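You operate a simulated robot arm through the tools that you are given. There is no shell and no other tool. Be economical: measure what you need, move in short steps, check, and stop when the job is done.

You run a simulated two-armed robot. Do the job below in one go: nothing can be reset, and whatever is moved stays where it is left.

## Task
Take the rag from the deck behind the grooved roller and lay it out flat on the flat end of the bench.

Only the result counts: the job must be done as asked and must still hold three seconds after the hand-in. Knocking over, shifting, dropping, spilling or breaking anything else fails it.

## Robot
Two 7-joint arms with two-finger parallel grippers on one trunk, on a base that drives. Base frame: it is fixed to the floor where the robot stands at the start and does not move with it; the origin is under the middle of the robot, x ahead of it, y to its left, z up. Readings come in m, rad, newtons and seconds.
The left shoulder is at the start at [0.07, 0.163, 1.145], the right one opposite. Places, roughly: flat end of the bench [0.7, 1.7, 0.9]. Payload 3.43 kg a hand.
Tool frame (each hand has its own): the origin (TCP) lies between the finger pads and is the grasp point; the fingertips stand 0.034 m ahead of it; z points along the fingers, y is the line along which they close. Largest opening 0.128 m; finger width 0.024, thickness 0.012; the body of the gripper, 0.048 by 0.13 m, starts 0.096 m behind the TCP.
Orientation is that of the tool frame in the base frame, as a unit quaternion [x, y, z, w]. With the fingers straight down and closing along the base's y, the tool's x points along the base's -x, its y along +y and its z along -z.

## Interface
- The arms move only by the tool arm_command. It takes "left_steps", "right_steps" or both (then of equal length, played together; a hand with none holds still); each is a list of rows, each a list of 7 numbers: the shift along the tool's x, y, z in units of 250 mm (1.0 is 250 mm), then the turn, a rotation vector about the tool's x, y, z in units of 45 degrees (1.0 is 45 degrees), then the gripper command, from -1 (fully open) to 1 (shut), values between in proportion. In form: [[x, y, z, ax, ay, az, fingers], ...]. A call has 1 to 12 rows; each row is the pose to reach, as a shift and turn from the pose commanded when the call began, along the tool's axes at that moment. A call with a number of a shift or a turn outside -1 to 1 is refused whole. A row lasts 0.2 s, in which the tool goes at most 0.05 m and 0.15 rad; a call with a longer step from one row to the next is refused whole, and so is a gripper value outside its range. A pose out of reach is approached as far as the arm can. The call stops where the force on the tool passes 40 N (or 10 N more than at its start, if that is more) or the arm is blocked; 0.2 s more then pass. Each finger travels about 0.153 m/s and halts on what it meets, pressing with about 29 N; the grip force reading is that of the motor and also rises with nothing between the fingers. The clock runs only during rows and for 0.2 s after the last one: add rows that repeat a pose to give the fingers time. It gives the time, the measured TCP pose, the force on the tool (base axes), the opening and the grip force at its end, in the units of the frame above (readings bear some noise), with the torque about the TCP (base axes, N m) and any sound that the robot's microphone picked up, and new pictures: "show" is both (left out), scene, wrist or none (wrist: the cameras of the hands that moved).
- Cameras (640 x 400 px; columns grow to the right, rows downward): "scene" is now at [0.1376, 0.0179, 1.3741]; the picture's right is [0.21, -0.98, -0.00], its down [-0.55, -0.12, -0.82] and it looks along [0.81, 0.18, -0.57] (base axes); focal length 214 px, centre (320, 200). "left" rides on the left gripper at [0.076, 0.011, -0.16] in its tool frame; the picture's right is [-0.15, 0.99, 0.00], its down [-0.88, -0.13, -0.46] and it looks along [-0.45, -0.07, 0.89] (tool axes); focal length 234 px, centre (320, 200). "right" rides on the right gripper at [0.076, -0.011, -0.16] in its tool frame; the picture's right is [0.15, 0.99, 0.00], its down [-0.88, 0.13, -0.46] and it looks along [-0.45, 0.07, 0.89] (tool axes); focal length 234 px, centre (320, 200). There is no depth. A picture from a camera that has moved, and an enlarged one, comes with that camera's place and axes in the base frame and with its lens.
- slide_trunk(by): slides the trunk up (or, below 0, down) by that many m; the arms and the scene camera ride with it, the base frame stays. It gives what a move gives, with no picture.
- steer(legs): drives the robot by 1 to 6 legs, each [ahead, left, turn to the left] in m, m and rad, along the robot's own axes; the way and the turn of a leg run together, so that a leg with both is an arc; at most 1.5 m and 3.142 rad a leg. The arms and the cameras ride along, it lands a little off, and it stops where it bumps. It gives what a move gives, and a new picture of the scene camera.
- aim_head(pan, tilt): turns the head with the scene camera to pan (to the left, within 1.501 rad either way) and tilt (down, from -0.506 to 1.204), counted from straight ahead of the robot. It gives what a move gives, and a new picture of the scene camera.
- zoom(camera, box): a new picture of the part [left, top, right, bottom] of that camera's present view, enlarged. No time passes.
- close_job(): hands the job in; it is judged then, once.

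Go step by step. Nothing tells you exact positions but the pictures and the camera data: compare them with the known pose of the tool, close in by small moves and look again before you grip or let go. The budget is 120 turns and 260 pictures, counting those below and the enlarged ones. Unless the task says otherwise, let go and move clear before handing in, and close with one line.

The tools are called after "Emit:" as name(argument=value, ...) on one line, values as JSON. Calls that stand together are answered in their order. arm_command: Moves the arms, as the interface text tells. Its arguments: {"type":"object","properties":{"left_steps":{"type":"array","items":{"type":"array","items":{"type":"number"}}},"right_steps":{"type":"array","items":{"type":"array","items":{"type":"number"}}},"show":{"type":"string","enum":["both","scene","wrist","none"]}},"required":[]} The other tools are called the same way: slide_trunk (by) slides the trunk up or down; steer (legs) drives the base; aim_head (pan, tilt) turns the head that bears the scene camera; zoom (camera, box) takes an enlarged picture of a part of a camera's view; close_job () hands the job in.

At the start:

```text
t: 0.0
left_ee_pos: [0.5111, 0.1018, 1.0575]
left_tcp_rot: [0.001, 1.0, 0.0, 0.0]
left_contact_force: [-0.3, 0.7, 0.0]
left_ft_torque: [0.02, -0.01, 0.02]
left_opening: 0.128
left_gripper_force: 0.1
right_ee_pos: [0.4827, -0.4362, 1.0556]
right_tcp_rot: [0.0, 1.0, 0.0, 0.0]
right_contact_force: [0.2, 0.2, 0.3]
right_ft_torque: [-0.05, -0.01, 0.01]
right_opening: 0.1277
right_gripper_force: 0.1
trunk travel left (down, up): [-0.625, 0.315]
robot x, y, heading: [0.0027, -0.0044, -0.003]
head pan, tilt: [0.215, 0.6]
```

scene: 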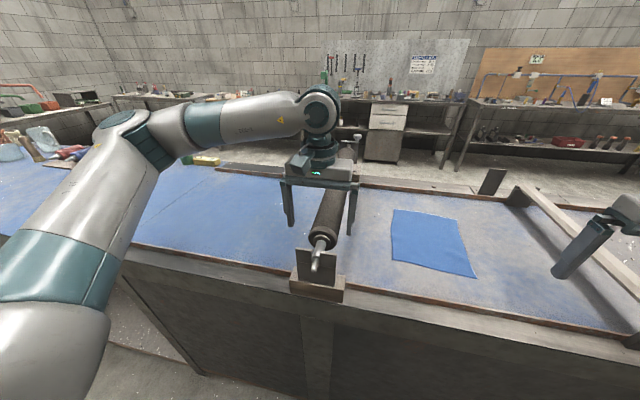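
right: 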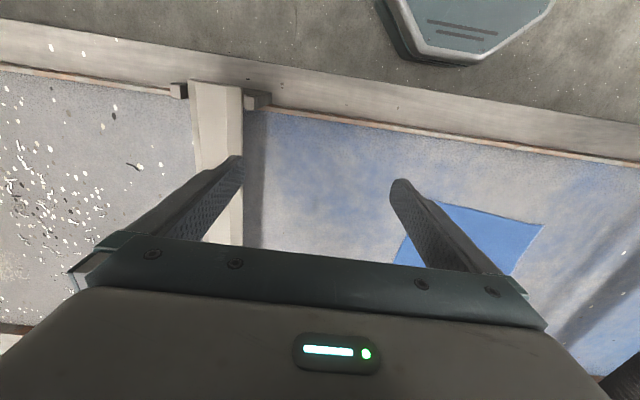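
left: 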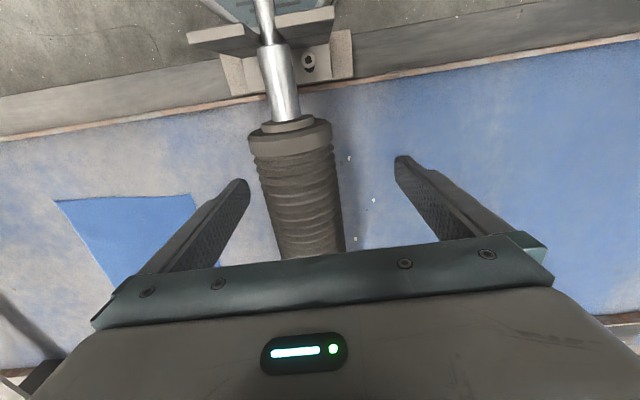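

The blue rag lies flat on the deck to the right of the roller, with its centre near (0.715, -0.22) and about 0.25 x 0.22 m in size. I'll look closer at it and at the flat end of the bench.

Emit:
zoom(camera="scene", box=[280, 150, 520, 300])

Emit:
aim_head(pan=1.2, tilt=0.5)

```text
2.67 times, centred on (400, 225) of scene
camera zoom: at [0.1376, 0.0179, 1.3741], right [0.21, -0.98, 0.0], down [-0.55, -0.12, -0.82], along [0.81, 0.18, -0.57], focal length 572 px, centre (107, 133)
```

zoom: 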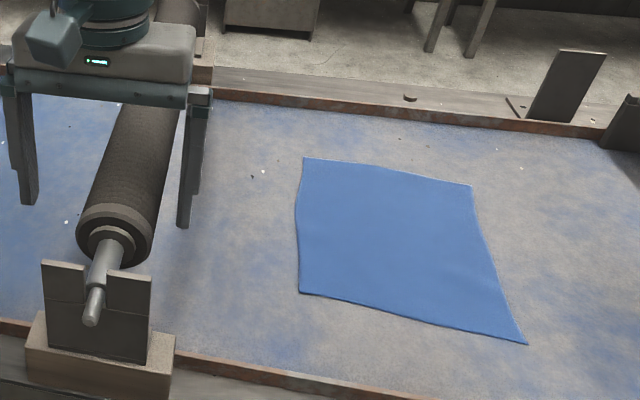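

```text
t: 1.3
left_ee_pos: [0.5125, 0.1022, 1.0576]
left_tcp_rot: [0.001, 1.0, 0.0, 0.0]
left_contact_force: [0.3, 0.2, -0.9]
left_ft_torque: [0.0, 0.01, 0.01]
left_opening: 0.1281
left_gripper_force: 0.0
right_ee_pos: [0.4821, -0.4362, 1.0553]
right_tcp_rot: [0.0, 1.0, 0.0, 0.0]
right_contact_force: [-0.1, 0.2, 0.9]
right_ft_torque: [0.01, 0.0, 0.01]
right_opening: 0.1278
right_gripper_force: 0.0
trunk travel left (down, up): [-0.625, 0.315]
robot x, y, heading: [0.0011, -0.0021, -0.005]
head pan, tilt: [1.201, 0.499]
camera scene: at [0.0842, 0.0839, 1.3832], right [0.93, -0.36, 0.0], down [-0.17, -0.45, -0.88], along [0.32, 0.82, -0.48], focal length 214 px, centre (320, 200)
```

scene: 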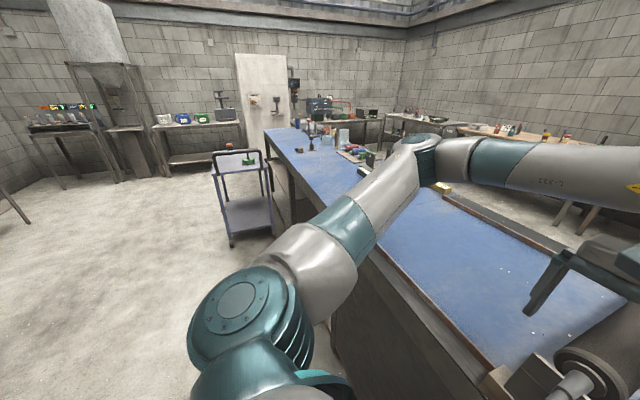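

The flat end is off to the left, with tools on it further along and a trolley near the robot's side. I'll zoom in on both.

Emit:
zoom(camera="scene", box=[200, 100, 480, 275])

```text
2.29 times, centred on (340, 188) of scene
camera zoom: at [0.0842, 0.0839, 1.3832], right [0.93, -0.36, 0.0], down [-0.17, -0.45, -0.88], along [0.32, 0.82, -0.48], focal length 490 px, centre (274, 229)
```

zoom: 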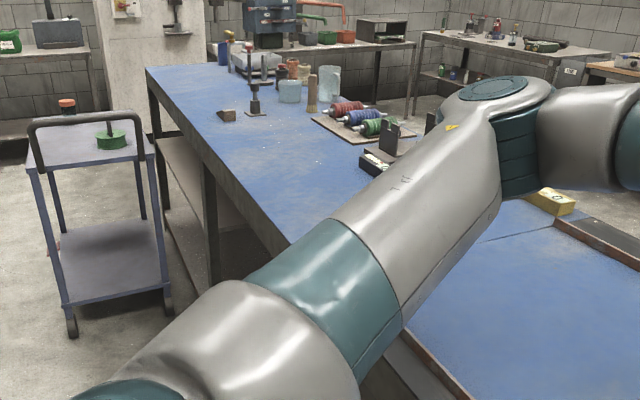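

I'll grip the near edge with both hands close to its corners, closing along y. First I'll bring the hands over those corners while still high, with the fingers narrowed.

Emit:
aim_head(pan=-0.25, tilt=0.75)

Emit:
arm_command(left_steps=[[0, 0, 0, 0, 0, 0, 0], [-0.07, -0.15, 0, 0, 0, 0, 0.22], [-0.15, -0.3, 0, 0, 0, 0, 0.22], [-0.22, -0.45, 0, 0, 0, 0, 0.22], [-0.29, -0.6, 0, 0, 0, 0, 0.22], [-0.36, -0.75, 0, 0, 0, 0, 0.22], [-0.41, -0.9, 0, 0, 0, 0, 0.22], [-0.41, -0.9, 0, 0, 0, 0, 0.22]], right_steps=[[0, 0, 0, 0, 0, 0, 0], [-0.08, 0.1, 0, 0, 0, 0, 0.22], [-0.16, 0.2, 0, 0, 0, 0, 0.22], [-0.24, 0.3, 0, 0, 0, 0, 0.22], [-0.32, 0.4, 0, 0, 0, 0, 0.22], [-0.4, 0.5, 0, 0, 0, 0, 0.22], [-0.48, 0.576, 0, 0, 0, 0, 0.22], [-0.48, 0.576, 0, 0, 0, 0, 0.22]])

```text
t: 2.8
left_ee_pos: [0.5109, 0.1022, 1.0593]
left_tcp_rot: [0.0, 1.0, 0.0, 0.0]
left_contact_force: [0.8, -0.1, -0.5]
left_ft_torque: [0.01, 0.01, 0.04]
left_opening: 0.1278
left_gripper_force: 0.0
right_ee_pos: [0.4814, -0.4369, 1.0555]
right_tcp_rot: [0.0, 1.0, 0.0, 0.0]
right_contact_force: [-0.2, -0.5, -0.4]
right_ft_torque: [-0.01, -0.04, -0.01]
right_opening: 0.1281
right_gripper_force: 0.1
trunk travel left (down, up): [-0.625, 0.315]
robot x, y, heading: [0.0019, 0.0032, -0.004]
head pan, tilt: [-0.25, 0.75]
camera scene: at [0.1315, -0.0213, 1.3612], right [-0.25, -0.97, 0.0], down [-0.66, 0.17, -0.73], along [0.71, -0.18, -0.68], focal length 214 px, centre (320, 200)
```

scene: 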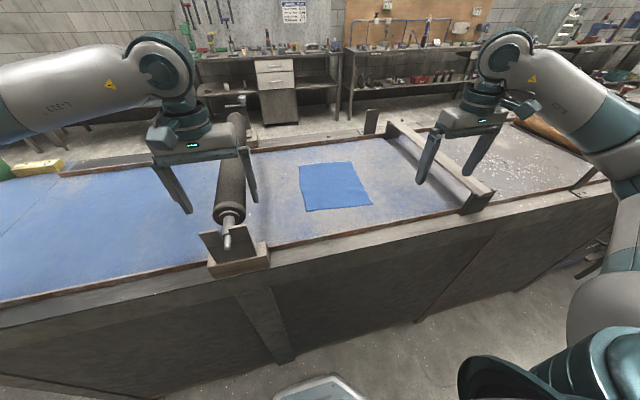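

```text
t: 3.4
left_ee_pos: [0.5173, 0.0853, 1.0567]
left_tcp_rot: [-0.001, 1.0, 0.008, -0.004]
left_contact_force: [-14.8, 5.6, 3.0]
left_ft_torque: [0.08, 0.41, -0.22]
left_opening: 0.0637
left_gripper_force: 11.8
right_ee_pos: [0.494, -0.4187, 1.0562]
right_tcp_rot: [-0.001, 1.0, -0.001, 0.0]
right_contact_force: [0.1, 0.1, -0.4]
right_ft_torque: [-0.02, 0.01, -0.02]
right_opening: 0.0499
right_gripper_force: 0.1
trunk travel left (down, up): [-0.625, 0.315]
robot x, y, heading: [-0.0042, -0.0005, 0.003]
head pan, tilt: [-0.25, 0.75]
stopped in row 2 (left hand): the force on the tool passed its limit (the readings are from after the stop); the commanded pose is now the measured one
camera scene: at [0.1298, -0.0193, 1.3616], right [-0.25, -0.97, 0.0], down [-0.66, 0.17, -0.73], along [0.71, -0.18, -0.68], focal length 214 px, centre (320, 200)
camera right: at [0.4188, -0.4299, 1.217], right [-0.15, 0.99, 0.0], down [0.88, 0.13, 0.46], along [0.45, 0.07, -0.89], focal length 234 px, centre (320, 200)
camera left: at [0.4451, 0.0937, 1.2168], right [0.15, 0.99, 0.01], down [0.88, -0.14, 0.45], along [0.44, -0.05, -0.9], focal length 234 px, centre (320, 200)
```

scene: 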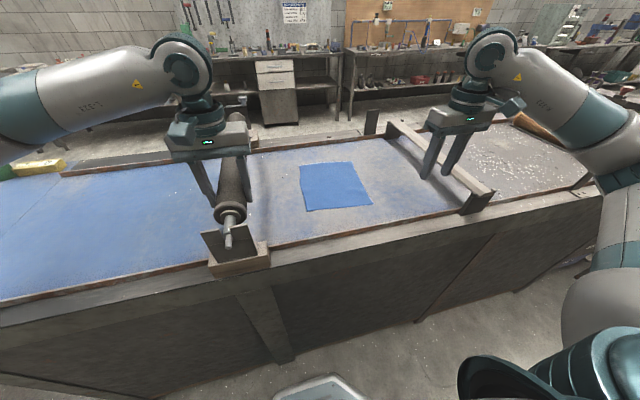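
right: 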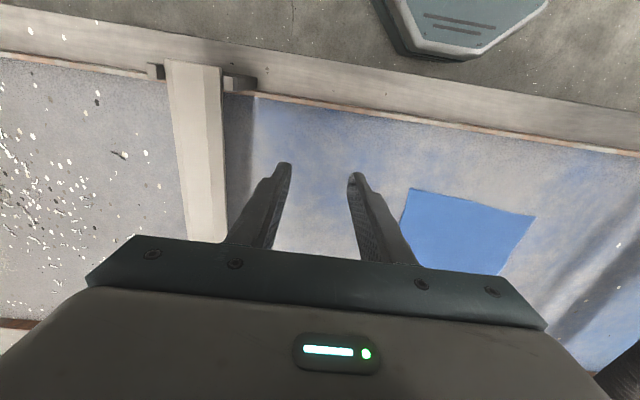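
left: 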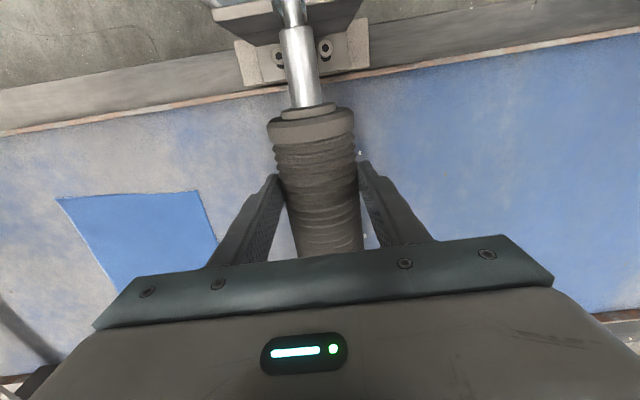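

The left fingers straddled the roller, which stands higher than I thought, and closed on it. I'll open them and lift straight up before anything else.

Emit:
arm_command(left_steps=[[0, 0, 0, 0, 0, 0, -0.4], [0, 0, 0, 0, 0, 0, -1], [0, 0, 0, 0, 0, 0, -1], [0, 0, -0.1, 0, 0, 0, -1], [0, 0, -0.25, 0, 0, 0, -1], [0, 0, -0.4, 0, 0, 0, -1]])

Emit:
zoom(camera="scene", box=[140, 70, 380, 290])

```text
t: 4.8
left_ee_pos: [0.5195, 0.0798, 1.1574]
left_tcp_rot: [-0.002, 1.0, 0.008, -0.004]
left_contact_force: [-0.3, -0.7, -0.4]
left_ft_torque: [-0.03, -0.01, -0.03]
left_opening: 0.1281
left_gripper_force: 0.1
right_ee_pos: [0.4957, -0.4199, 1.0561]
right_tcp_rot: [0.0, 1.0, 0.0, 0.0]
right_contact_force: [-0.6, -0.5, 0.5]
right_ft_torque: [-0.03, 0.01, 0.01]
right_opening: 0.0501
right_gripper_force: 0.0
trunk travel left (down, up): [-0.625, 0.315]
robot x, y, heading: [-0.0036, 0.0037, -0.0]
head pan, tilt: [-0.25, 0.75]
camera scene: at [0.1309, -0.0222, 1.3612], right [-0.25, -0.97, 0.0], down [-0.66, 0.17, -0.73], along [0.71, -0.18, -0.68], focal length 214 px, centre (320, 200)
camera left: at [0.4468, 0.0882, 1.3168], right [0.14, 0.99, 0.01], down [0.88, -0.13, 0.45], along [0.44, -0.05, -0.89], focal length 234 px, centre (320, 200)
```

scene: 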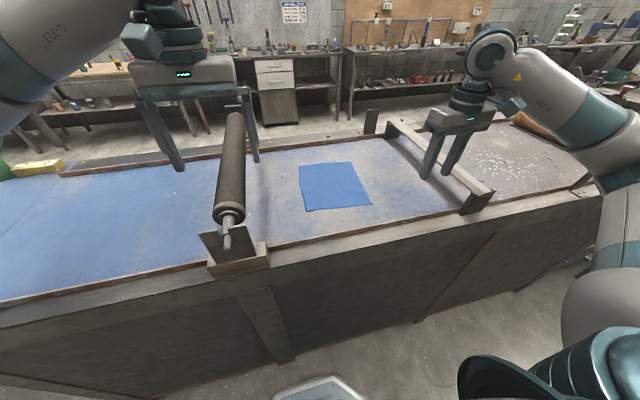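
left: 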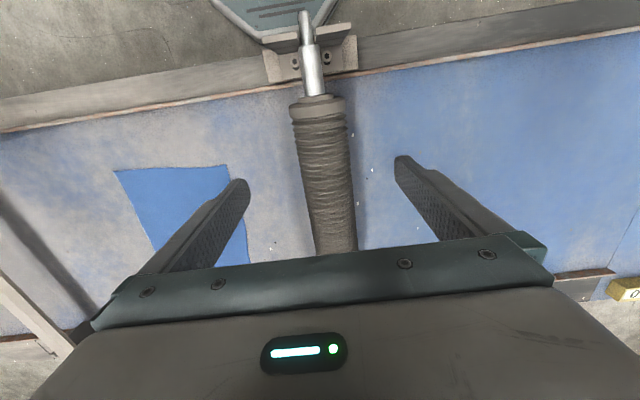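

```text
1.82 times, centred on (260, 180) of scene
camera zoom: at [0.1309, -0.0222, 1.3612], right [-0.25, -0.97, 0.0], down [-0.66, 0.17, -0.73], along [0.71, -0.18, -0.68], focal length 390 px, centre (429, 236)
```

zoom: 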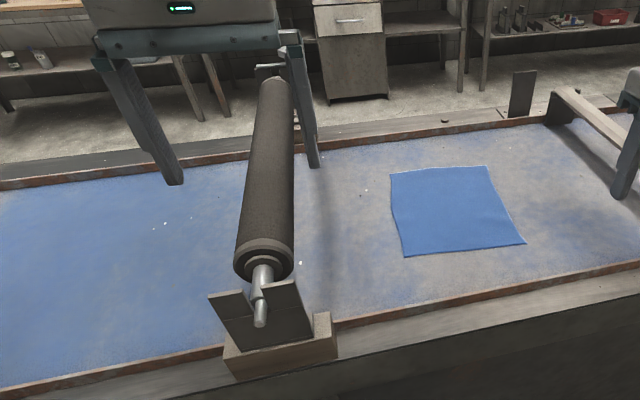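

Opening it freed the roller, which is still in its cradle. Comparing the wrist and scene cameras puts the deck near z≈0.92, so the near corners are about (0.555, -0.088) and (0.533, -0.286). I'll bring the hands over them while turning them to close along x.

Emit:
arm_command(left_steps=[[-0.037, -0.125, 0, 0, 0, 0.167, 0], [-0.074, -0.25, 0, 0, 0, 0.333, 0.22], [-0.111, -0.374, 0, 0, 0, 0.5, 0.22], [-0.148, -0.5, 0, 0, 0, 0.667, 0.22], [-0.185, -0.623, 0, 0, 0, 0.833, 0.22], [-0.222, -0.748, 0, 0, 0, 1.0, 0.22], [-0.222, -0.748, 0, 0, 0, 1.0, 0.22]], right_steps=[[-0.04, 0.1, 0, 0, 0, -0.167, 0.22], [-0.08, 0.2, 0, 0, 0, -0.333, 0.22], [-0.12, 0.3, 0, 0, 0, -0.5, 0.22], [-0.16, 0.4, 0, 0, 0, -0.667, 0.22], [-0.2, 0.51, 0, 0, 0, -0.833, 0.22], [-0.241, 0.612, 0, 0, 0, -1.0, 0.22], [-0.241, 0.612, 0, 0, 0, -1.0, 0.22]], show="scene")

Emit:
arm_command(left_steps=[[0, 0, 0, 0, 0, 0.167, 0.22], [0, 0, 0, 0, 0, 0.333, 0.22], [0, 0, 0, 0, 0, 0.5, 0.22], [0, 0, 0, 0, 0, 0.667, 0.22], [0, 0, 0, 0, 0, 0.833, 0.22], [0, 0, 0, 0, 0, 1.0, 0.22], [0, 0, 0.1, 0, 0, 1.0, 0.22], [0, 0, 0.3, 0, 0, 1.0, 0.22], [0, 0, 0.4, 0, 0, 1.0, 0.22]], right_steps=[[0, 0, 0, 0, 0, -0.167, 0.22], [0, 0, 0, 0, 0, -0.333, 0.22], [0, 0, 0, 0, 0, -0.5, 0.22], [0, 0, 0, 0, 0, -0.667, 0.22], [0, 0, 0, 0, 0, -0.833, 0.22], [0, 0, 0, 0, 0, -1.0, 0.22], [0, 0, 0, 0, 0, -1.0, 0.22], [0, 0, 0, 0, 0, -1.0, 0.22], [0, 0, 0, 0, 0, -1.0, 0.22]])

```text
t: 6.4
left_ee_pos: [0.5761, -0.1056, 1.1513]
left_tcp_rot: [0.382, 0.924, 0.006, -0.007]
left_contact_force: [0.1, -0.5, 0.1]
left_ft_torque: [-0.01, -0.01, -0.02]
left_opening: 0.0496
left_gripper_force: 0.0
right_ee_pos: [0.5558, -0.2669, 1.0552]
right_tcp_rot: [-0.383, 0.924, 0.0, 0.0]
right_contact_force: [-0.2, -0.4, 0.0]
right_ft_torque: [-0.01, -0.02, 0.02]
right_opening: 0.0498
right_gripper_force: 0.1
trunk travel left (down, up): [-0.625, 0.315]
robot x, y, heading: [-0.0029, -0.0007, -0.001]
head pan, tilt: [-0.25, 0.75]
camera scene: at [0.1309, -0.0212, 1.3613], right [-0.25, -0.97, 0.0], down [-0.66, 0.17, -0.73], along [0.71, -0.18, -0.68], focal length 214 px, centre (320, 200)
```

scene: 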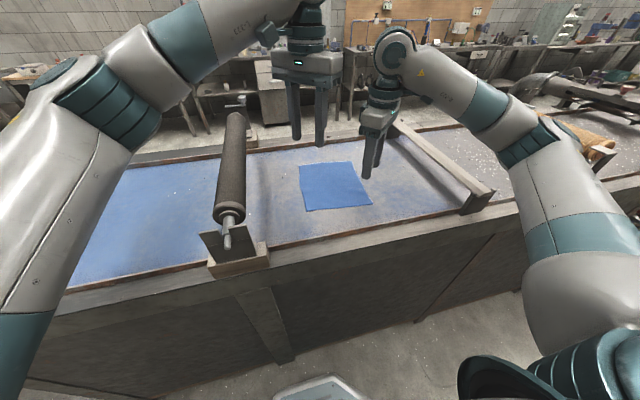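

```text
t: 8.4
left_ee_pos: [0.4873, -0.0913, 1.115]
left_tcp_rot: [0.704, 0.71, 0.003, -0.007]
left_contact_force: [-0.2, -0.3, -0.1]
left_ft_torque: [0.01, 0.01, -0.03]
left_opening: 0.0498
left_gripper_force: 0.2
left hand out of reach, approached as far as the arm can: row 4, 5, 6, 7, 8, 9
right_ee_pos: [0.4222, -0.1705, 1.0554]
right_tcp_rot: [-0.706, 0.708, 0.001, 0.001]
right_contact_force: [-0.5, -0.6, -0.4]
right_ft_torque: [-0.01, -0.02, 0.02]
right_opening: 0.0499
right_gripper_force: 0.1
right hand out of reach, approached as far as the arm can: row 2, 3, 4, 5, 6, 7, 8, 9
trunk travel left (down, up): [-0.625, 0.315]
robot x, y, heading: [0.0021, 0.0004, 0.001]
head pan, tilt: [-0.25, 0.75]
camera scene: at [0.1314, -0.0216, 1.3612], right [-0.25, -0.97, 0.0], down [-0.66, 0.17, -0.73], along [0.71, -0.18, -0.68], focal length 214 px, centre (320, 200)
camera right: at [0.4347, -0.2469, 1.2149], right [-0.99, -0.14, 0.0], down [-0.13, 0.88, 0.46], along [-0.07, 0.45, -0.89], focal length 234 px, centre (320, 200)
camera left: at [0.5008, -0.0174, 1.2756], right [0.99, -0.14, -0.01], down [-0.12, -0.89, 0.44], along [-0.07, -0.44, -0.9], focal length 234 px, centre (320, 200)
```

scene: 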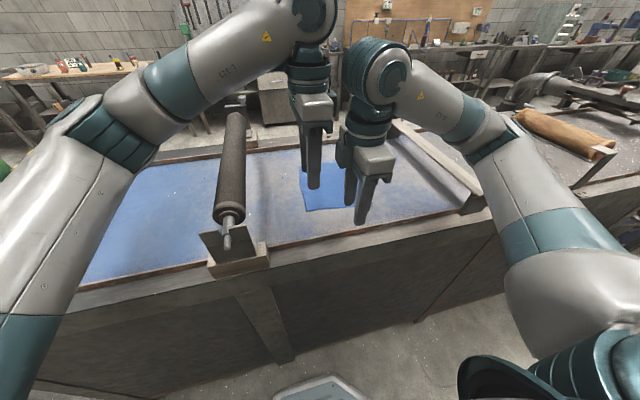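
right: 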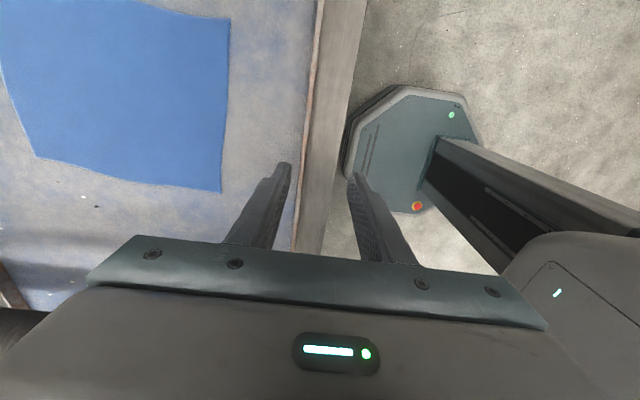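
left: 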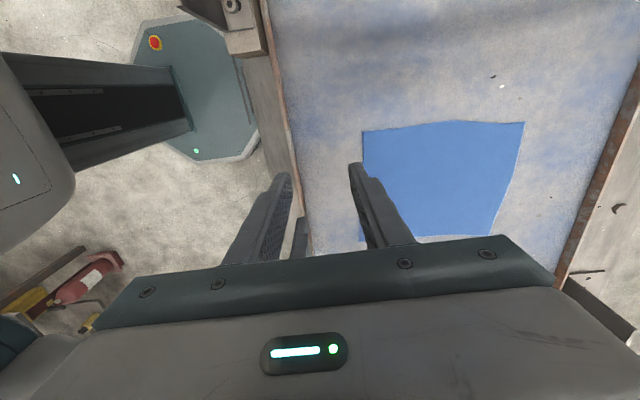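

Turning the full 90° runs out of reach, but 45° worked, and a diagonal corner pinch will do as well. All cameras agree on the corners, (0.552, -0.090) and (0.534, -0.286) at z≈0.92. I'll turn back 45° and check where the hands land.

Emit:
arm_command(left_steps=[[0, 0, 0, 0, 0, -0.167, 0.22], [0, 0, 0, 0, 0, -0.333, 0.22], [0, 0, 0, 0, 0, -0.5, 0.22], [0, 0, 0, 0, 0, -0.667, 0.22], [0, 0, 0, 0, 0, -0.833, 0.22], [0, 0, 0, 0, 0, -1.0, 0.22], [0, 0, 0, 0, 0, -1.0, 0.53]], right_steps=[[0, 0, 0, 0, 0, 0.167, 0.22], [0, 0, 0, 0, 0, 0.333, 0.22], [0, 0, 0, 0, 0, 0.5, 0.22], [0, 0, 0, 0, 0, 0.667, 0.22], [0, 0, 0, 0, 0, 0.833, 0.22], [0, 0, 0, 0, 0, 1.0, 0.22], [0, 0, 0, 0, 0, 1.0, 0.53]])

```text
t: 9.1
left_ee_pos: [0.4853, -0.0905, 1.1153]
left_tcp_rot: [0.605, 0.796, 0.006, -0.01]
left_contact_force: [-1.4, 5.0, -0.2]
left_ft_torque: [-0.61, -0.22, -0.31]
left_opening: 0.05
left_gripper_force: 0.0
right_ee_pos: [0.4258, -0.1718, 1.0554]
right_tcp_rot: [-0.6, 0.8, 0.0, 0.0]
right_contact_force: [-1.0, 1.6, 0.1]
right_ft_torque: [-0.01, 0.02, 0.02]
right_opening: 0.0499
right_gripper_force: 0.0
trunk travel left (down, up): [-0.625, 0.315]
robot x, y, heading: [0.0034, -0.0006, -0.004]
head pan, tilt: [-0.25, 0.75]
stopped in row 3 (left hand): the force on the tool passed its limit (the readings are from after the stop); the commanded pose is now the measured one
camera scene: at [0.1313, -0.0218, 1.3612], right [-0.25, -0.97, 0.0], down [-0.66, 0.17, -0.73], along [0.71, -0.18, -0.68], focal length 214 px, centre (320, 200)
camera right: at [0.4146, -0.2488, 1.2141], right [-0.99, 0.14, 0.0], down [0.12, 0.88, 0.46], along [0.06, 0.45, -0.89], focal length 234 px, centre (320, 200)
camera left: at [0.4779, -0.0176, 1.2756], right [0.99, 0.12, -0.01], down [0.11, -0.89, 0.44], along [0.05, -0.43, -0.9], focal length 234 px, centre (320, 200)
```

scene: 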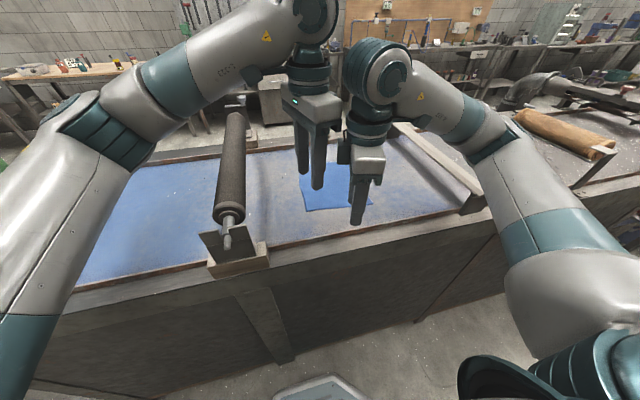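
right: 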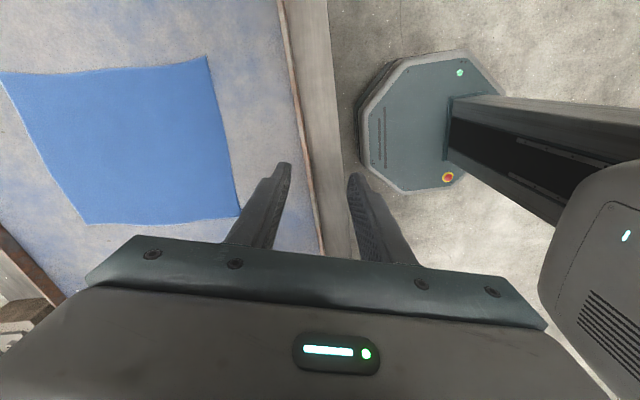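
left: 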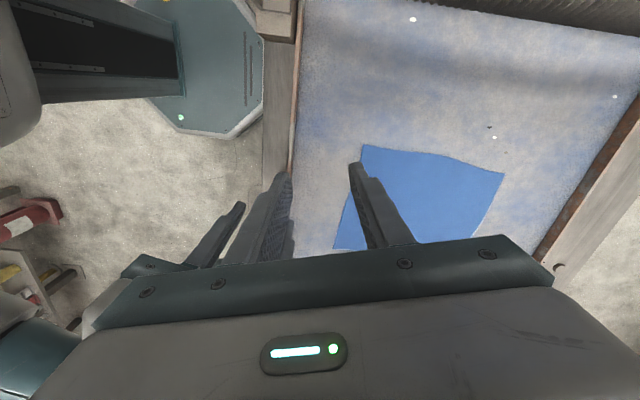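

The two hands brushed each other. I'll move the right one away first, then finish turning both.

Emit:
arm_command(right_steps=[[0.12, -0.03, 0, 0, 0, 0, 0.22], [0.25, -0.07, 0, 0, 0, 0.1, 0.22], [0.346, -0.1, 0, 0, 0, 0.25, 0.22], [0.346, -0.1, 0, 0, 0, 0.4, 0.22], [0.346, -0.1, 0, 0, 0, 0.52, 0.22], [0.346, -0.1, 0, 0, 0, 0.638, 0.22], [0.346, -0.1, 0, 0, 0, 0.638, 0.53]], show="none")

Emit:
arm_command(left_steps=[[0, 0, 0, 0, 0, -0.16, 0.22], [0, 0, 0, 0, 0, -0.33, 0.22], [0, 0, 0, 0, 0, -0.5, 0.22], [0, 0, 0, 0, 0, -0.656, 0.22], [0, 0, 0, 0, 0, -0.656, 0.53]], show="none")

```text
t: 10.7
left_ee_pos: [0.4849, -0.0898, 1.1139]
left_tcp_rot: [0.605, 0.796, 0.006, -0.009]
left_contact_force: [-0.3, 0.3, 0.7]
left_ft_torque: [0.01, 0.02, 0.01]
left_opening: 0.0498
left_gripper_force: 0.0
right_ee_pos: [0.4255, -0.2623, 1.0545]
right_tcp_rot: [-0.382, 0.924, 0.0, 0.0]
right_contact_force: [0.2, 0.3, 0.0]
right_ft_torque: [-0.02, -0.02, 0.0]
right_opening: 0.0299
right_gripper_force: 0.0
trunk travel left (down, up): [-0.625, 0.315]
robot x, y, heading: [0.0014, -0.0024, -0.0]
head pan, tilt: [-0.25, 0.75]
```

```text
t: 11.9
left_ee_pos: [0.486, -0.0895, 1.1148]
left_tcp_rot: [0.382, 0.924, 0.008, -0.008]
left_contact_force: [-0.2, 0.3, 0.4]
left_ft_torque: [0.0, 0.04, 0.0]
left_opening: 0.03
left_gripper_force: 0.1
right_ee_pos: [0.4248, -0.2622, 1.0545]
right_tcp_rot: [-0.382, 0.924, 0.0, 0.0]
right_contact_force: [0.4, -0.2, -0.4]
right_ft_torque: [0.04, 0.02, -0.03]
right_opening: 0.0302
right_gripper_force: 0.1
trunk travel left (down, up): [-0.625, 0.315]
robot x, y, heading: [-0.001, -0.0022, -0.0]
head pan, tilt: [-0.25, 0.75]
```

Both hands are back at 45° and apart. Now I'll move above the corners, with fingertips about 6 cm over the deck.

Emit:
arm_command(left_steps=[[-0.08, 0.045, 0, 0, 0, 0, 0.53], [-0.16, 0.09, 0.0, 0, 0, 0, 0.53], [-0.25, 0.14, 0.1, 0, 0, 0, 0.53], [-0.327, 0.182, 0.22, 0, 0, 0, 0.53], [-0.327, 0.182, 0.38, 0, 0, 0, 0.53], [-0.327, 0.182, 0.38, 0, 0, 0, 0.53]], right_steps=[[-0.095, -0.096, 0, 0, 0, 0, 0.53], [-0.19, -0.193, 0, 0, 0, 0, 0.53], [-0.285, -0.29, 0, 0, 0, 0, 0.53], [-0.379, -0.385, 0, 0, 0, 0, 0.53], [-0.379, -0.385, 0.14, 0, 0, 0, 0.53], [-0.379, -0.385, 0.14, 0, 0, 0, 0.53]])

```text
t: 13.3
left_ee_pos: [0.573, -0.1123, 1.0206]
left_tcp_rot: [0.383, 0.924, 0.008, -0.006]
left_contact_force: [0.5, 1.0, 0.0]
left_ft_torque: [-0.02, -0.02, 0.0]
left_opening: 0.0302
left_gripper_force: 0.0
right_ee_pos: [0.5609, -0.2637, 1.0207]
right_tcp_rot: [-0.382, 0.924, 0.0, 0.001]
right_contact_force: [0.0, -0.1, 0.0]
right_ft_torque: [-0.02, 0.0, 0.01]
right_opening: 0.0303
right_gripper_force: 0.0
trunk travel left (down, up): [-0.625, 0.315]
robot x, y, heading: [0.0001, 0.0011, 0.001]
head pan, tilt: [-0.25, 0.75]
camera scene: at [0.1308, -0.0212, 1.3613], right [-0.25, -0.97, 0.0], down [-0.66, 0.17, -0.73], along [0.71, -0.18, -0.68], focal length 214 px, centre (320, 200)
camera right: at [0.5149, -0.3258, 1.1808], right [-0.8, 0.6, 0.0], down [0.53, 0.71, 0.46], along [0.27, 0.37, -0.89], focal length 234 px, centre (320, 200)
camera left: at [0.5295, -0.0537, 1.1809], right [0.8, 0.6, 0.01], down [0.53, -0.72, 0.44], along [0.27, -0.35, -0.9], focal length 234 px, centre (320, 200)
```

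scene: 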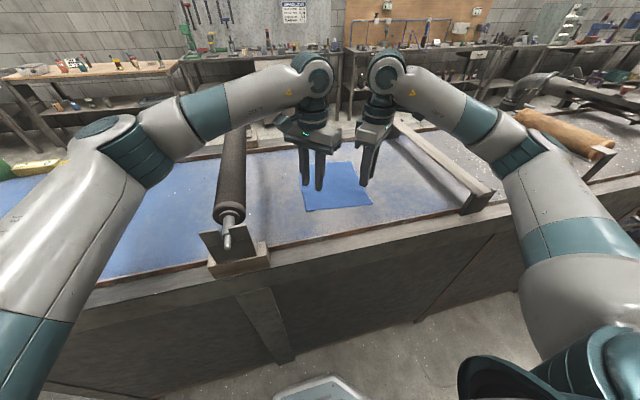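
right: 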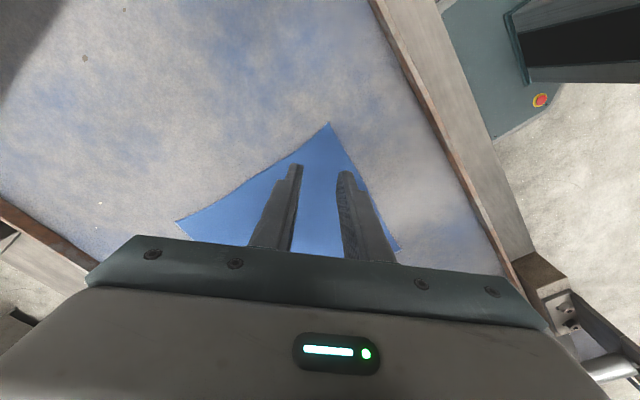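
left: 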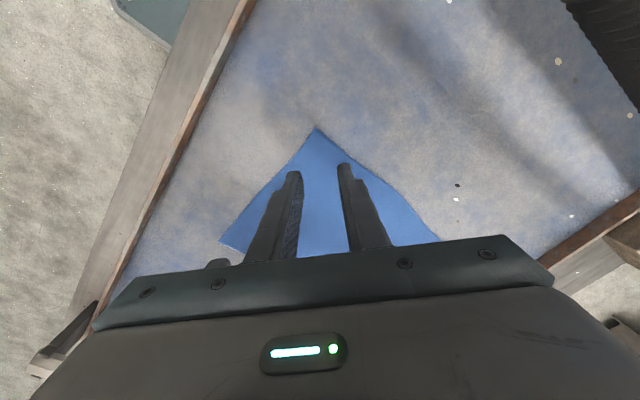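

The fingers sit symmetrically over both corners. Now I'll go down to just above the cloth.

Emit:
arm_command(left_steps=[[-0.01, 0.01, 0.1, 0, 0, 0, 0.53], [-0.01, 0.01, 0.2, 0, 0, 0, 0.53], [-0.01, 0.01, 0.22, 0, 0, 0, 0.53], [-0.01, 0.01, 0.22, 0, 0, 0, 0.53]], right_steps=[[0, 0, 0.1, 0, 0, 0, 0.53], [0, 0, 0.2, 0, 0, 0, 0.53], [0, 0, 0.22, 0, 0, 0, 0.53], [0, 0, 0.22, 0, 0, 0, 0.53]])

Emit:
zoom(camera="scene", box=[270, 140, 400, 230])

```text
t: 14.3
left_ee_pos: [0.5782, -0.1128, 0.9634]
left_tcp_rot: [0.383, 0.924, 0.008, -0.008]
left_contact_force: [0.2, 0.0, 0.3]
left_ft_torque: [-0.02, 0.0, -0.03]
left_opening: 0.0301
left_gripper_force: 0.1
right_ee_pos: [0.5595, -0.2647, 0.9632]
right_tcp_rot: [-0.383, 0.924, 0.0, -0.001]
right_contact_force: [0.6, -0.3, -0.4]
right_ft_torque: [0.01, -0.06, 0.01]
right_opening: 0.0301
right_gripper_force: 0.1
trunk travel left (down, up): [-0.625, 0.315]
robot x, y, heading: [0.0029, -0.0005, -0.001]
head pan, tilt: [-0.25, 0.75]
camera scene: at [0.1315, -0.0217, 1.3612], right [-0.25, -0.97, 0.0], down [-0.66, 0.17, -0.73], along [0.71, -0.18, -0.68], focal length 214 px, centre (320, 200)
camera right: at [0.5151, -0.3258, 1.1244], right [-0.8, 0.6, 0.0], down [0.53, 0.71, 0.46], along [0.27, 0.37, -0.89], focal length 234 px, centre (320, 200)
camera left: at [0.5336, -0.0539, 1.1245], right [0.8, 0.6, 0.01], down [0.53, -0.72, 0.44], along [0.26, -0.35, -0.9], focal length 234 px, centre (320, 200)
```

scene: 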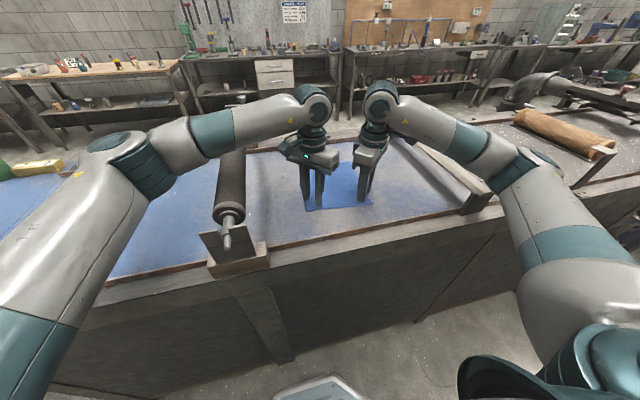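
right: 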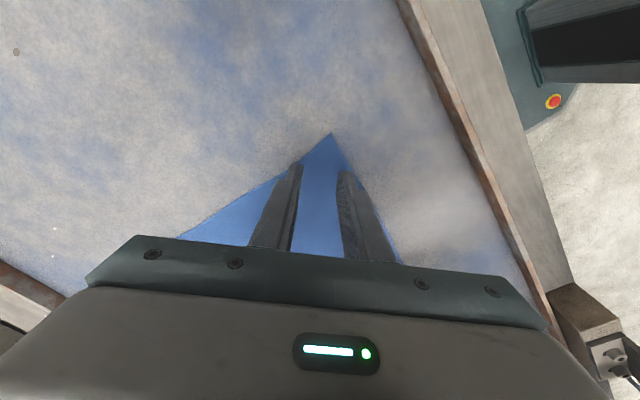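
left: 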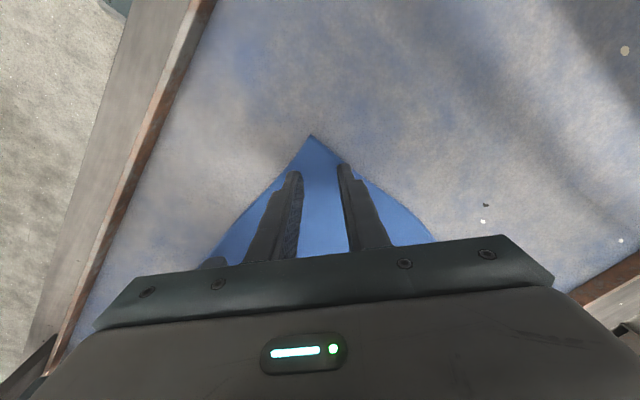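

```text
4.44 times, centred on (335, 185) of scene
camera zoom: at [0.1315, -0.0217, 1.3612], right [-0.25, -0.97, 0.0], down [-0.66, 0.17, -0.73], along [0.71, -0.18, -0.68], focal length 953 px, centre (253, 267)
```

zoom: 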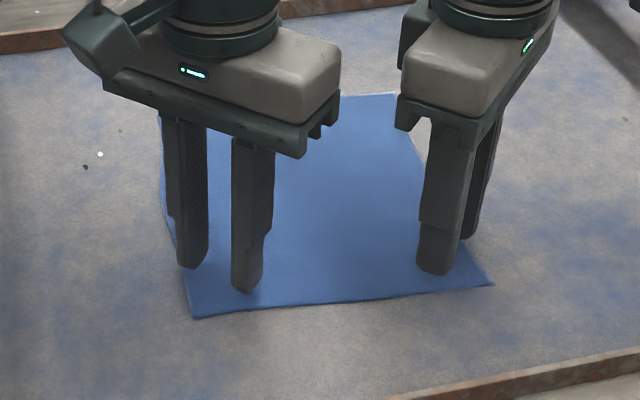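

The fingertips are about 1 cm above the cloth. I'll lower in 2 mm steps until they touch.

Emit:
arm_command(left_steps=[[0, 0, 0.008, 0, 0, 0, 0.53], [0, 0, 0.016, 0, 0, 0, 0.53], [0, 0, 0.024, 0, 0, 0, 0.53], [0, 0, 0.032, 0, 0, 0, 0.53], [0, 0, 0.032, 0, 0, 0, 0.53]], right_steps=[[0, 0, 0.008, 0, 0, 0, 0.53], [0, 0, 0.016, 0, 0, 0, 0.53], [0, 0, 0.024, 0, 0, 0, 0.53], [0, 0, 0.032, 0, 0, 0, 0.53], [0, 0, 0.032, 0, 0, 0, 0.53]], show="none")

Emit:
zoom(camera="scene", box=[290, 160, 390, 230])

```text
t: 15.5
left_ee_pos: [0.577, -0.1126, 0.9557]
left_tcp_rot: [0.382, 0.924, 0.007, -0.007]
left_contact_force: [1.7, 0.6, 8.3]
left_ft_torque: [-0.14, -0.01, -0.02]
left_opening: 0.0298
left_gripper_force: 0.0
right_ee_pos: [0.5592, -0.2634, 0.9555]
right_tcp_rot: [-0.383, 0.924, 0.001, 0.0]
right_contact_force: [0.2, -0.2, 0.3]
right_ft_torque: [-0.04, 0.0, -0.05]
right_opening: 0.0301
right_gripper_force: 0.1
trunk travel left (down, up): [-0.625, 0.315]
robot x, y, heading: [0.0009, -0.0007, -0.0]
head pan, tilt: [-0.25, 0.75]
```

```text
5.71 times, centred on (340, 195) of scene
camera zoom: at [0.1308, -0.0214, 1.3614], right [-0.25, -0.97, 0.0], down [-0.66, 0.17, -0.73], along [0.71, -0.18, -0.68], focal length 1226 px, centre (206, 229)
```

zoom: 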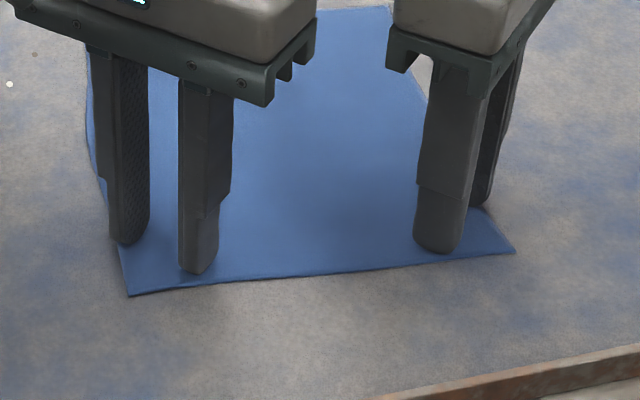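

The left fingers have touched at TCP z≈0.956, and the right ones are just short. I'll press down slightly and close both.

Emit:
arm_command(left_steps=[[0, 0, 0.004, 0, 0, 0, 0.53], [0, 0, 0.004, 0, 0, 0, 0.53], [0, 0, 0.004, 0, 0, 0, 0.75], [0, 0, 0.004, 0, 0, 0, 1], [0, 0, 0.004, 0, 0, 0, 1], [0, 0, 0.004, 0, 0, 0, 1]], right_steps=[[0, 0, 0.006, 0, 0, 0, 0.53], [0, 0, 0.01, 0, 0, 0, 0.53], [0, 0, 0.01, 0, 0, 0, 0.75], [0, 0, 0.01, 0, 0, 0, 1], [0, 0, 0.01, 0, 0, 0, 1], [0, 0, 0.01, 0, 0, 0, 1]], show="wrist")

Emit:
zoom(camera="scene", box=[290, 160, 390, 230])

```text
t: 16.9
left_ee_pos: [0.5752, -0.1117, 0.9551]
left_tcp_rot: [0.383, 0.924, 0.007, -0.007]
left_contact_force: [-0.3, -3.2, 9.1]
left_ft_torque: [-0.15, -0.01, 0.02]
left_opening: 0.0002
left_gripper_force: 29.3
right_ee_pos: [0.5585, -0.2632, 0.9562]
right_tcp_rot: [-0.383, 0.924, -0.001, 0.002]
right_contact_force: [1.7, 2.6, 20.5]
right_ft_torque: [0.13, 0.04, 0.0]
right_opening: 0.0014
right_gripper_force: 28.9
trunk travel left (down, up): [-0.625, 0.315]
robot x, y, heading: [0.0027, 0.0015, 0.002]
head pan, tilt: [-0.25, 0.75]
camera right: at [0.5123, -0.325, 1.1155], right [-0.8, 0.6, 0.0], down [0.53, 0.71, 0.46], along [0.28, 0.37, -0.89], focal length 234 px, centre (320, 200)
camera left: at [0.531, -0.0538, 1.1163], right [0.8, 0.6, 0.01], down [0.53, -0.72, 0.44], along [0.27, -0.35, -0.9], focal length 234 px, centre (320, 200)
```

right: 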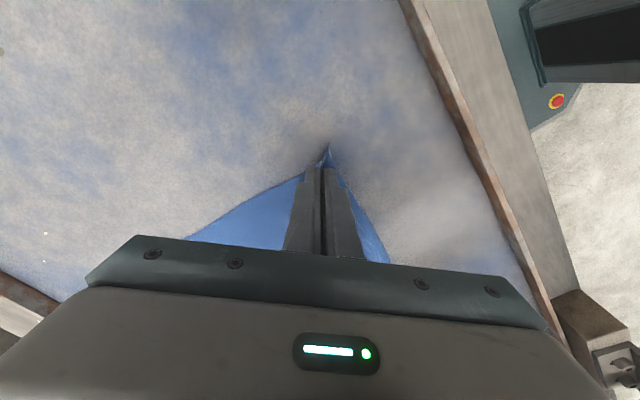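
left: 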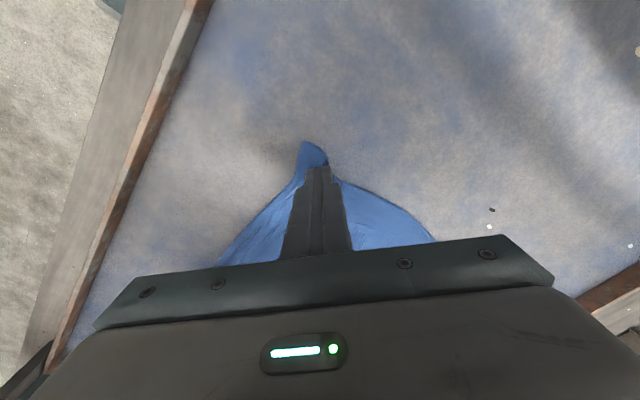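

```text
5.71 times, centred on (340, 195) of scene
camera zoom: at [0.1285, -0.0206, 1.3617], right [-0.25, -0.97, 0.0], down [-0.66, 0.17, -0.73], along [0.71, -0.18, -0.68], focal length 1226 px, centre (206, 229)
```

zoom: 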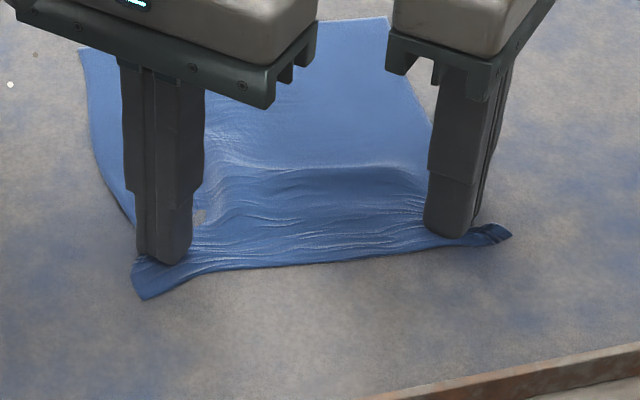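

The cloth bunched under both hands. The right has a clear 1.4 mm in its grip, but the left is uncertain, so I'll lift 4 cm and check.

Emit:
arm_command(left_steps=[[0, 0, -0.04, 0, 0, 0, 1], [0, 0, -0.08, 0, 0, 0, 1], [0, 0, -0.12, 0, 0, 0, 1], [0, 0, -0.16, 0, 0, 0, 1]], right_steps=[[0, 0, -0.04, 0, 0, 0, 1], [0, 0, -0.08, 0, 0, 0, 1], [0, 0, -0.12, 0, 0, 0, 1], [0, 0, -0.16, 0, 0, 0, 1]], show="none")

Emit:
zoom(camera="scene", box=[275, 140, 400, 228])

```text
t: 17.9
left_ee_pos: [0.5767, -0.1133, 0.9946]
left_tcp_rot: [0.383, 0.924, 0.008, -0.007]
left_contact_force: [-0.4, -0.1, -0.3]
left_ft_torque: [-0.03, 0.0, -0.01]
left_opening: 0.0
left_gripper_force: 28.9
right_ee_pos: [0.5601, -0.2627, 0.9934]
right_tcp_rot: [-0.383, 0.924, 0.0, 0.0]
right_contact_force: [-0.1, 0.0, -0.8]
right_ft_torque: [0.0, -0.01, -0.01]
right_opening: 0.0014
right_gripper_force: 29.1
trunk travel left (down, up): [-0.625, 0.315]
robot x, y, heading: [-0.0015, -0.0053, 0.003]
head pan, tilt: [-0.25, 0.75]
```

```text
4.55 times, centred on (338, 184) of scene
camera zoom: at [0.1307, -0.0216, 1.3613], right [-0.25, -0.97, 0.0], down [-0.66, 0.17, -0.73], along [0.71, -0.18, -0.68], focal length 975 px, centre (240, 273)
```

zoom: 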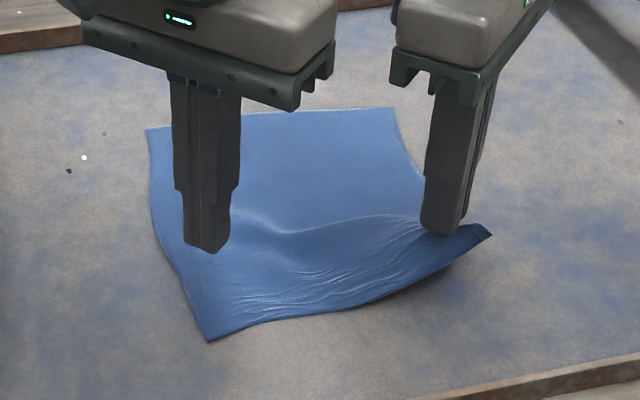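

The right hand holds its corner, but the left slipped off. I'll lower the right hand, ease it outward to restore spacing, raise and level the left, and relocate the left corner.

Emit:
arm_command(left_steps=[[0, 0, 0, 0, 0, 0, 0.8], [0, 0, 0, 0.012, -0.024, 0, 0.3], [0, 0, 0, 0.012, -0.024, 0, 0.3], [0, 0, 0, 0.012, -0.024, 0, 0.3], [0, 0, 0, 0.012, -0.024, 0, 0.3]], right_steps=[[0, 0, 0.04, 0, 0, 0, 1], [0, 0, 0.09, 0, 0, 0, 1], [0, 0, 0.125, 0, 0, 0, 1], [0.035, -0.035, 0.125, 0, 0, 0, 1], [0.07, -0.07, 0.125, 0, 0, 0, 1]], show="wrist")

Emit:
zoom(camera="scene", box=[275, 140, 400, 228])

```text
t: 19.1
left_ee_pos: [0.5772, -0.1139, 0.9948]
left_tcp_rot: [0.383, 0.924, 0.001, 0.0]
left_contact_force: [-1.2, 0.5, -1.0]
left_ft_torque: [0.02, -0.01, 0.01]
left_opening: 0.0448
left_gripper_force: 0.1
right_ee_pos: [0.5597, -0.2875, 0.962]
right_tcp_rot: [-0.382, 0.924, 0.0, -0.001]
right_contact_force: [0.1, 0.0, -0.1]
right_ft_torque: [0.03, 0.01, 0.0]
right_opening: 0.0016
right_gripper_force: 28.8
trunk travel left (down, up): [-0.625, 0.315]
robot x, y, heading: [-0.0005, 0.003, -0.003]
head pan, tilt: [-0.25, 0.75]
camera right: at [0.5143, -0.3493, 1.1223], right [-0.8, 0.6, 0.0], down [0.53, 0.71, 0.46], along [0.27, 0.37, -0.89], focal length 234 px, centre (320, 200)
camera left: at [0.5331, -0.052, 1.1538], right [0.8, 0.6, 0.0], down [0.53, -0.71, 0.45], along [0.27, -0.37, -0.89], focal length 234 px, centre (320, 200)
```

right: 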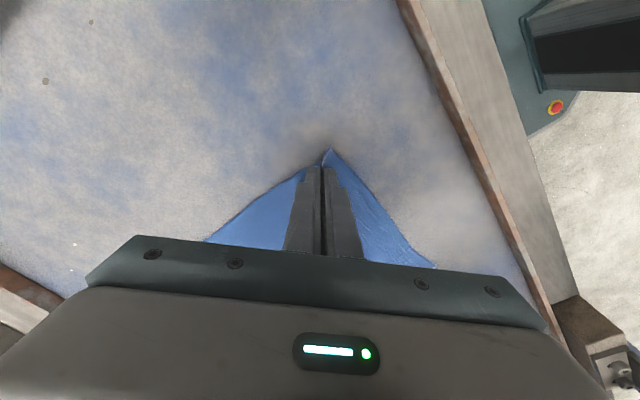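
left: 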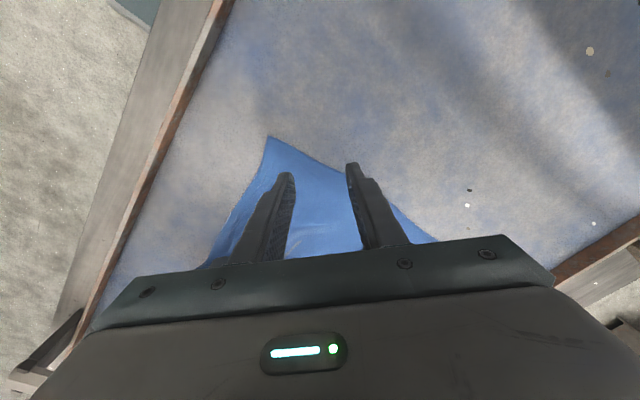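

```text
4.55 times, centred on (338, 184) of scene
camera zoom: at [0.1313, -0.0219, 1.3612], right [-0.25, -0.97, 0.0], down [-0.66, 0.17, -0.73], along [0.71, -0.18, -0.68], focal length 975 px, centre (240, 273)
```

zoom: 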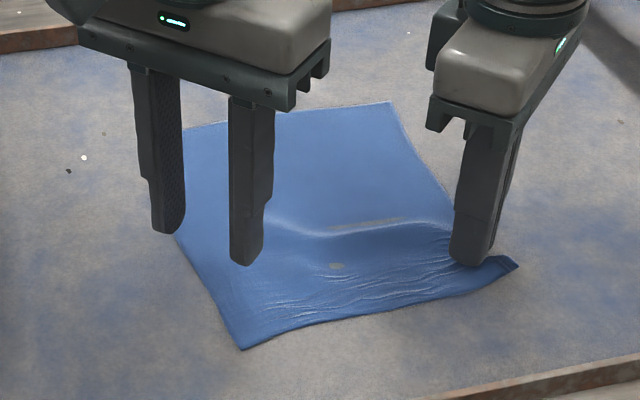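

The left corner is now at about (0.521, -0.1245). I'll move the left hand over it and down to just touching.

Emit:
arm_command(left_steps=[[-0.01, -0.08, 0, 0, 0, 0, 0.44], [-0.019, -0.162, 0, 0, 0, 0, 0.44], [-0.019, -0.162, 0.08, 0, 0, 0, 0.44], [-0.019, -0.162, 0.13, 0, 0, 0, 0.44], [-0.019, -0.162, 0.145, 0, 0, 0, 0.44], [-0.019, -0.162, 0.157, 0, 0, 0, 0.44], [-0.019, -0.162, 0.157, 0, 0, 0, 0.44]], show="wrist")

Emit:
zoom(camera="scene", box=[275, 140, 400, 228])

```text
t: 20.7
left_ee_pos: [0.5513, -0.1456, 0.9566]
left_tcp_rot: [0.382, 0.924, 0.0, 0.0]
left_contact_force: [0.5, 0.1, 3.7]
left_ft_torque: [-0.01, -0.03, 0.01]
left_opening: 0.0361
left_gripper_force: 0.0
right_ee_pos: [0.5603, -0.287, 0.9631]
right_tcp_rot: [-0.383, 0.924, 0.0, 0.0]
right_contact_force: [-0.1, 1.0, 0.6]
right_ft_torque: [-0.01, -0.01, -0.02]
right_opening: 0.0015
right_gripper_force: 28.9
trunk travel left (down, up): [-0.625, 0.315]
robot x, y, heading: [-0.0001, -0.0011, 0.002]
head pan, tilt: [-0.25, 0.75]
camera left: at [0.5075, -0.0841, 1.115], right [0.8, 0.6, 0.0], down [0.53, -0.71, 0.46], along [0.27, -0.37, -0.89], focal length 234 px, centre (320, 200)
```

left: 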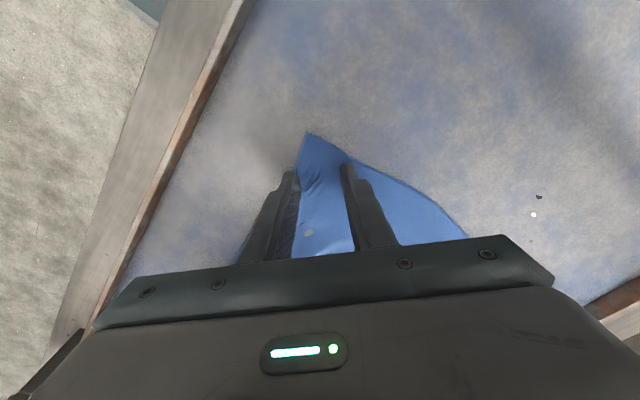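

```text
4.55 times, centred on (338, 184) of scene
camera zoom: at [0.1312, -0.0216, 1.3613], right [-0.25, -0.97, 0.0], down [-0.66, 0.17, -0.73], along [0.71, -0.18, -0.68], focal length 975 px, centre (240, 273)
```

zoom: 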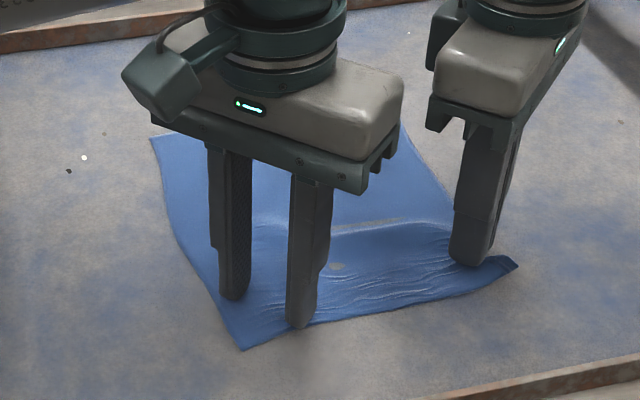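

The left fingers just touch the cloth with good placement. I'll press to about 20 N and close.

Emit:
arm_command(left_steps=[[0, 0, 0.006, 0, 0, 0, 0.44], [0, 0, 0.012, 0, 0, 0, 0.44], [0, 0, 0.012, 0, 0, 0, 0.6], [0, 0, 0.012, 0, 0, 0, 0.8], [0, 0, 0.012, 0, 0, 0, 1], [0, 0, 0.012, 0, 0, 0, 1], [0, 0, 0.012, 0, 0, 0, 1]], show="wrist")

```text
t: 22.2
left_ee_pos: [0.5518, -0.1464, 0.9554]
left_tcp_rot: [0.383, 0.924, -0.002, 0.002]
left_contact_force: [-3.9, 0.8, 16.7]
left_ft_torque: [0.11, 0.28, 0.02]
left_opening: 0.0
left_gripper_force: 29.4
right_ee_pos: [0.5588, -0.2864, 0.9616]
right_tcp_rot: [-0.383, 0.924, 0.0, 0.0]
right_contact_force: [0.1, -0.5, 0.3]
right_ft_torque: [0.0, 0.02, 0.03]
right_opening: 0.0019
right_gripper_force: 29.4
trunk travel left (down, up): [-0.625, 0.315]
robot x, y, heading: [-0.0036, -0.0002, 0.001]
head pan, tilt: [-0.25, 0.75]
stopped in row 7 (left hand): the force on the tool passed its limit (the readings are from after the stop); the commanded pose is now the measured one
camera left: at [0.5069, -0.0842, 1.1144], right [0.8, 0.6, 0.0], down [0.53, -0.71, 0.46], along [0.27, -0.37, -0.89], focal length 234 px, centre (320, 200)
```

left: 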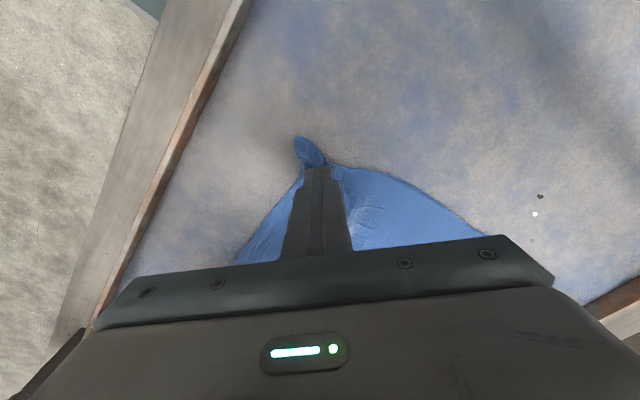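

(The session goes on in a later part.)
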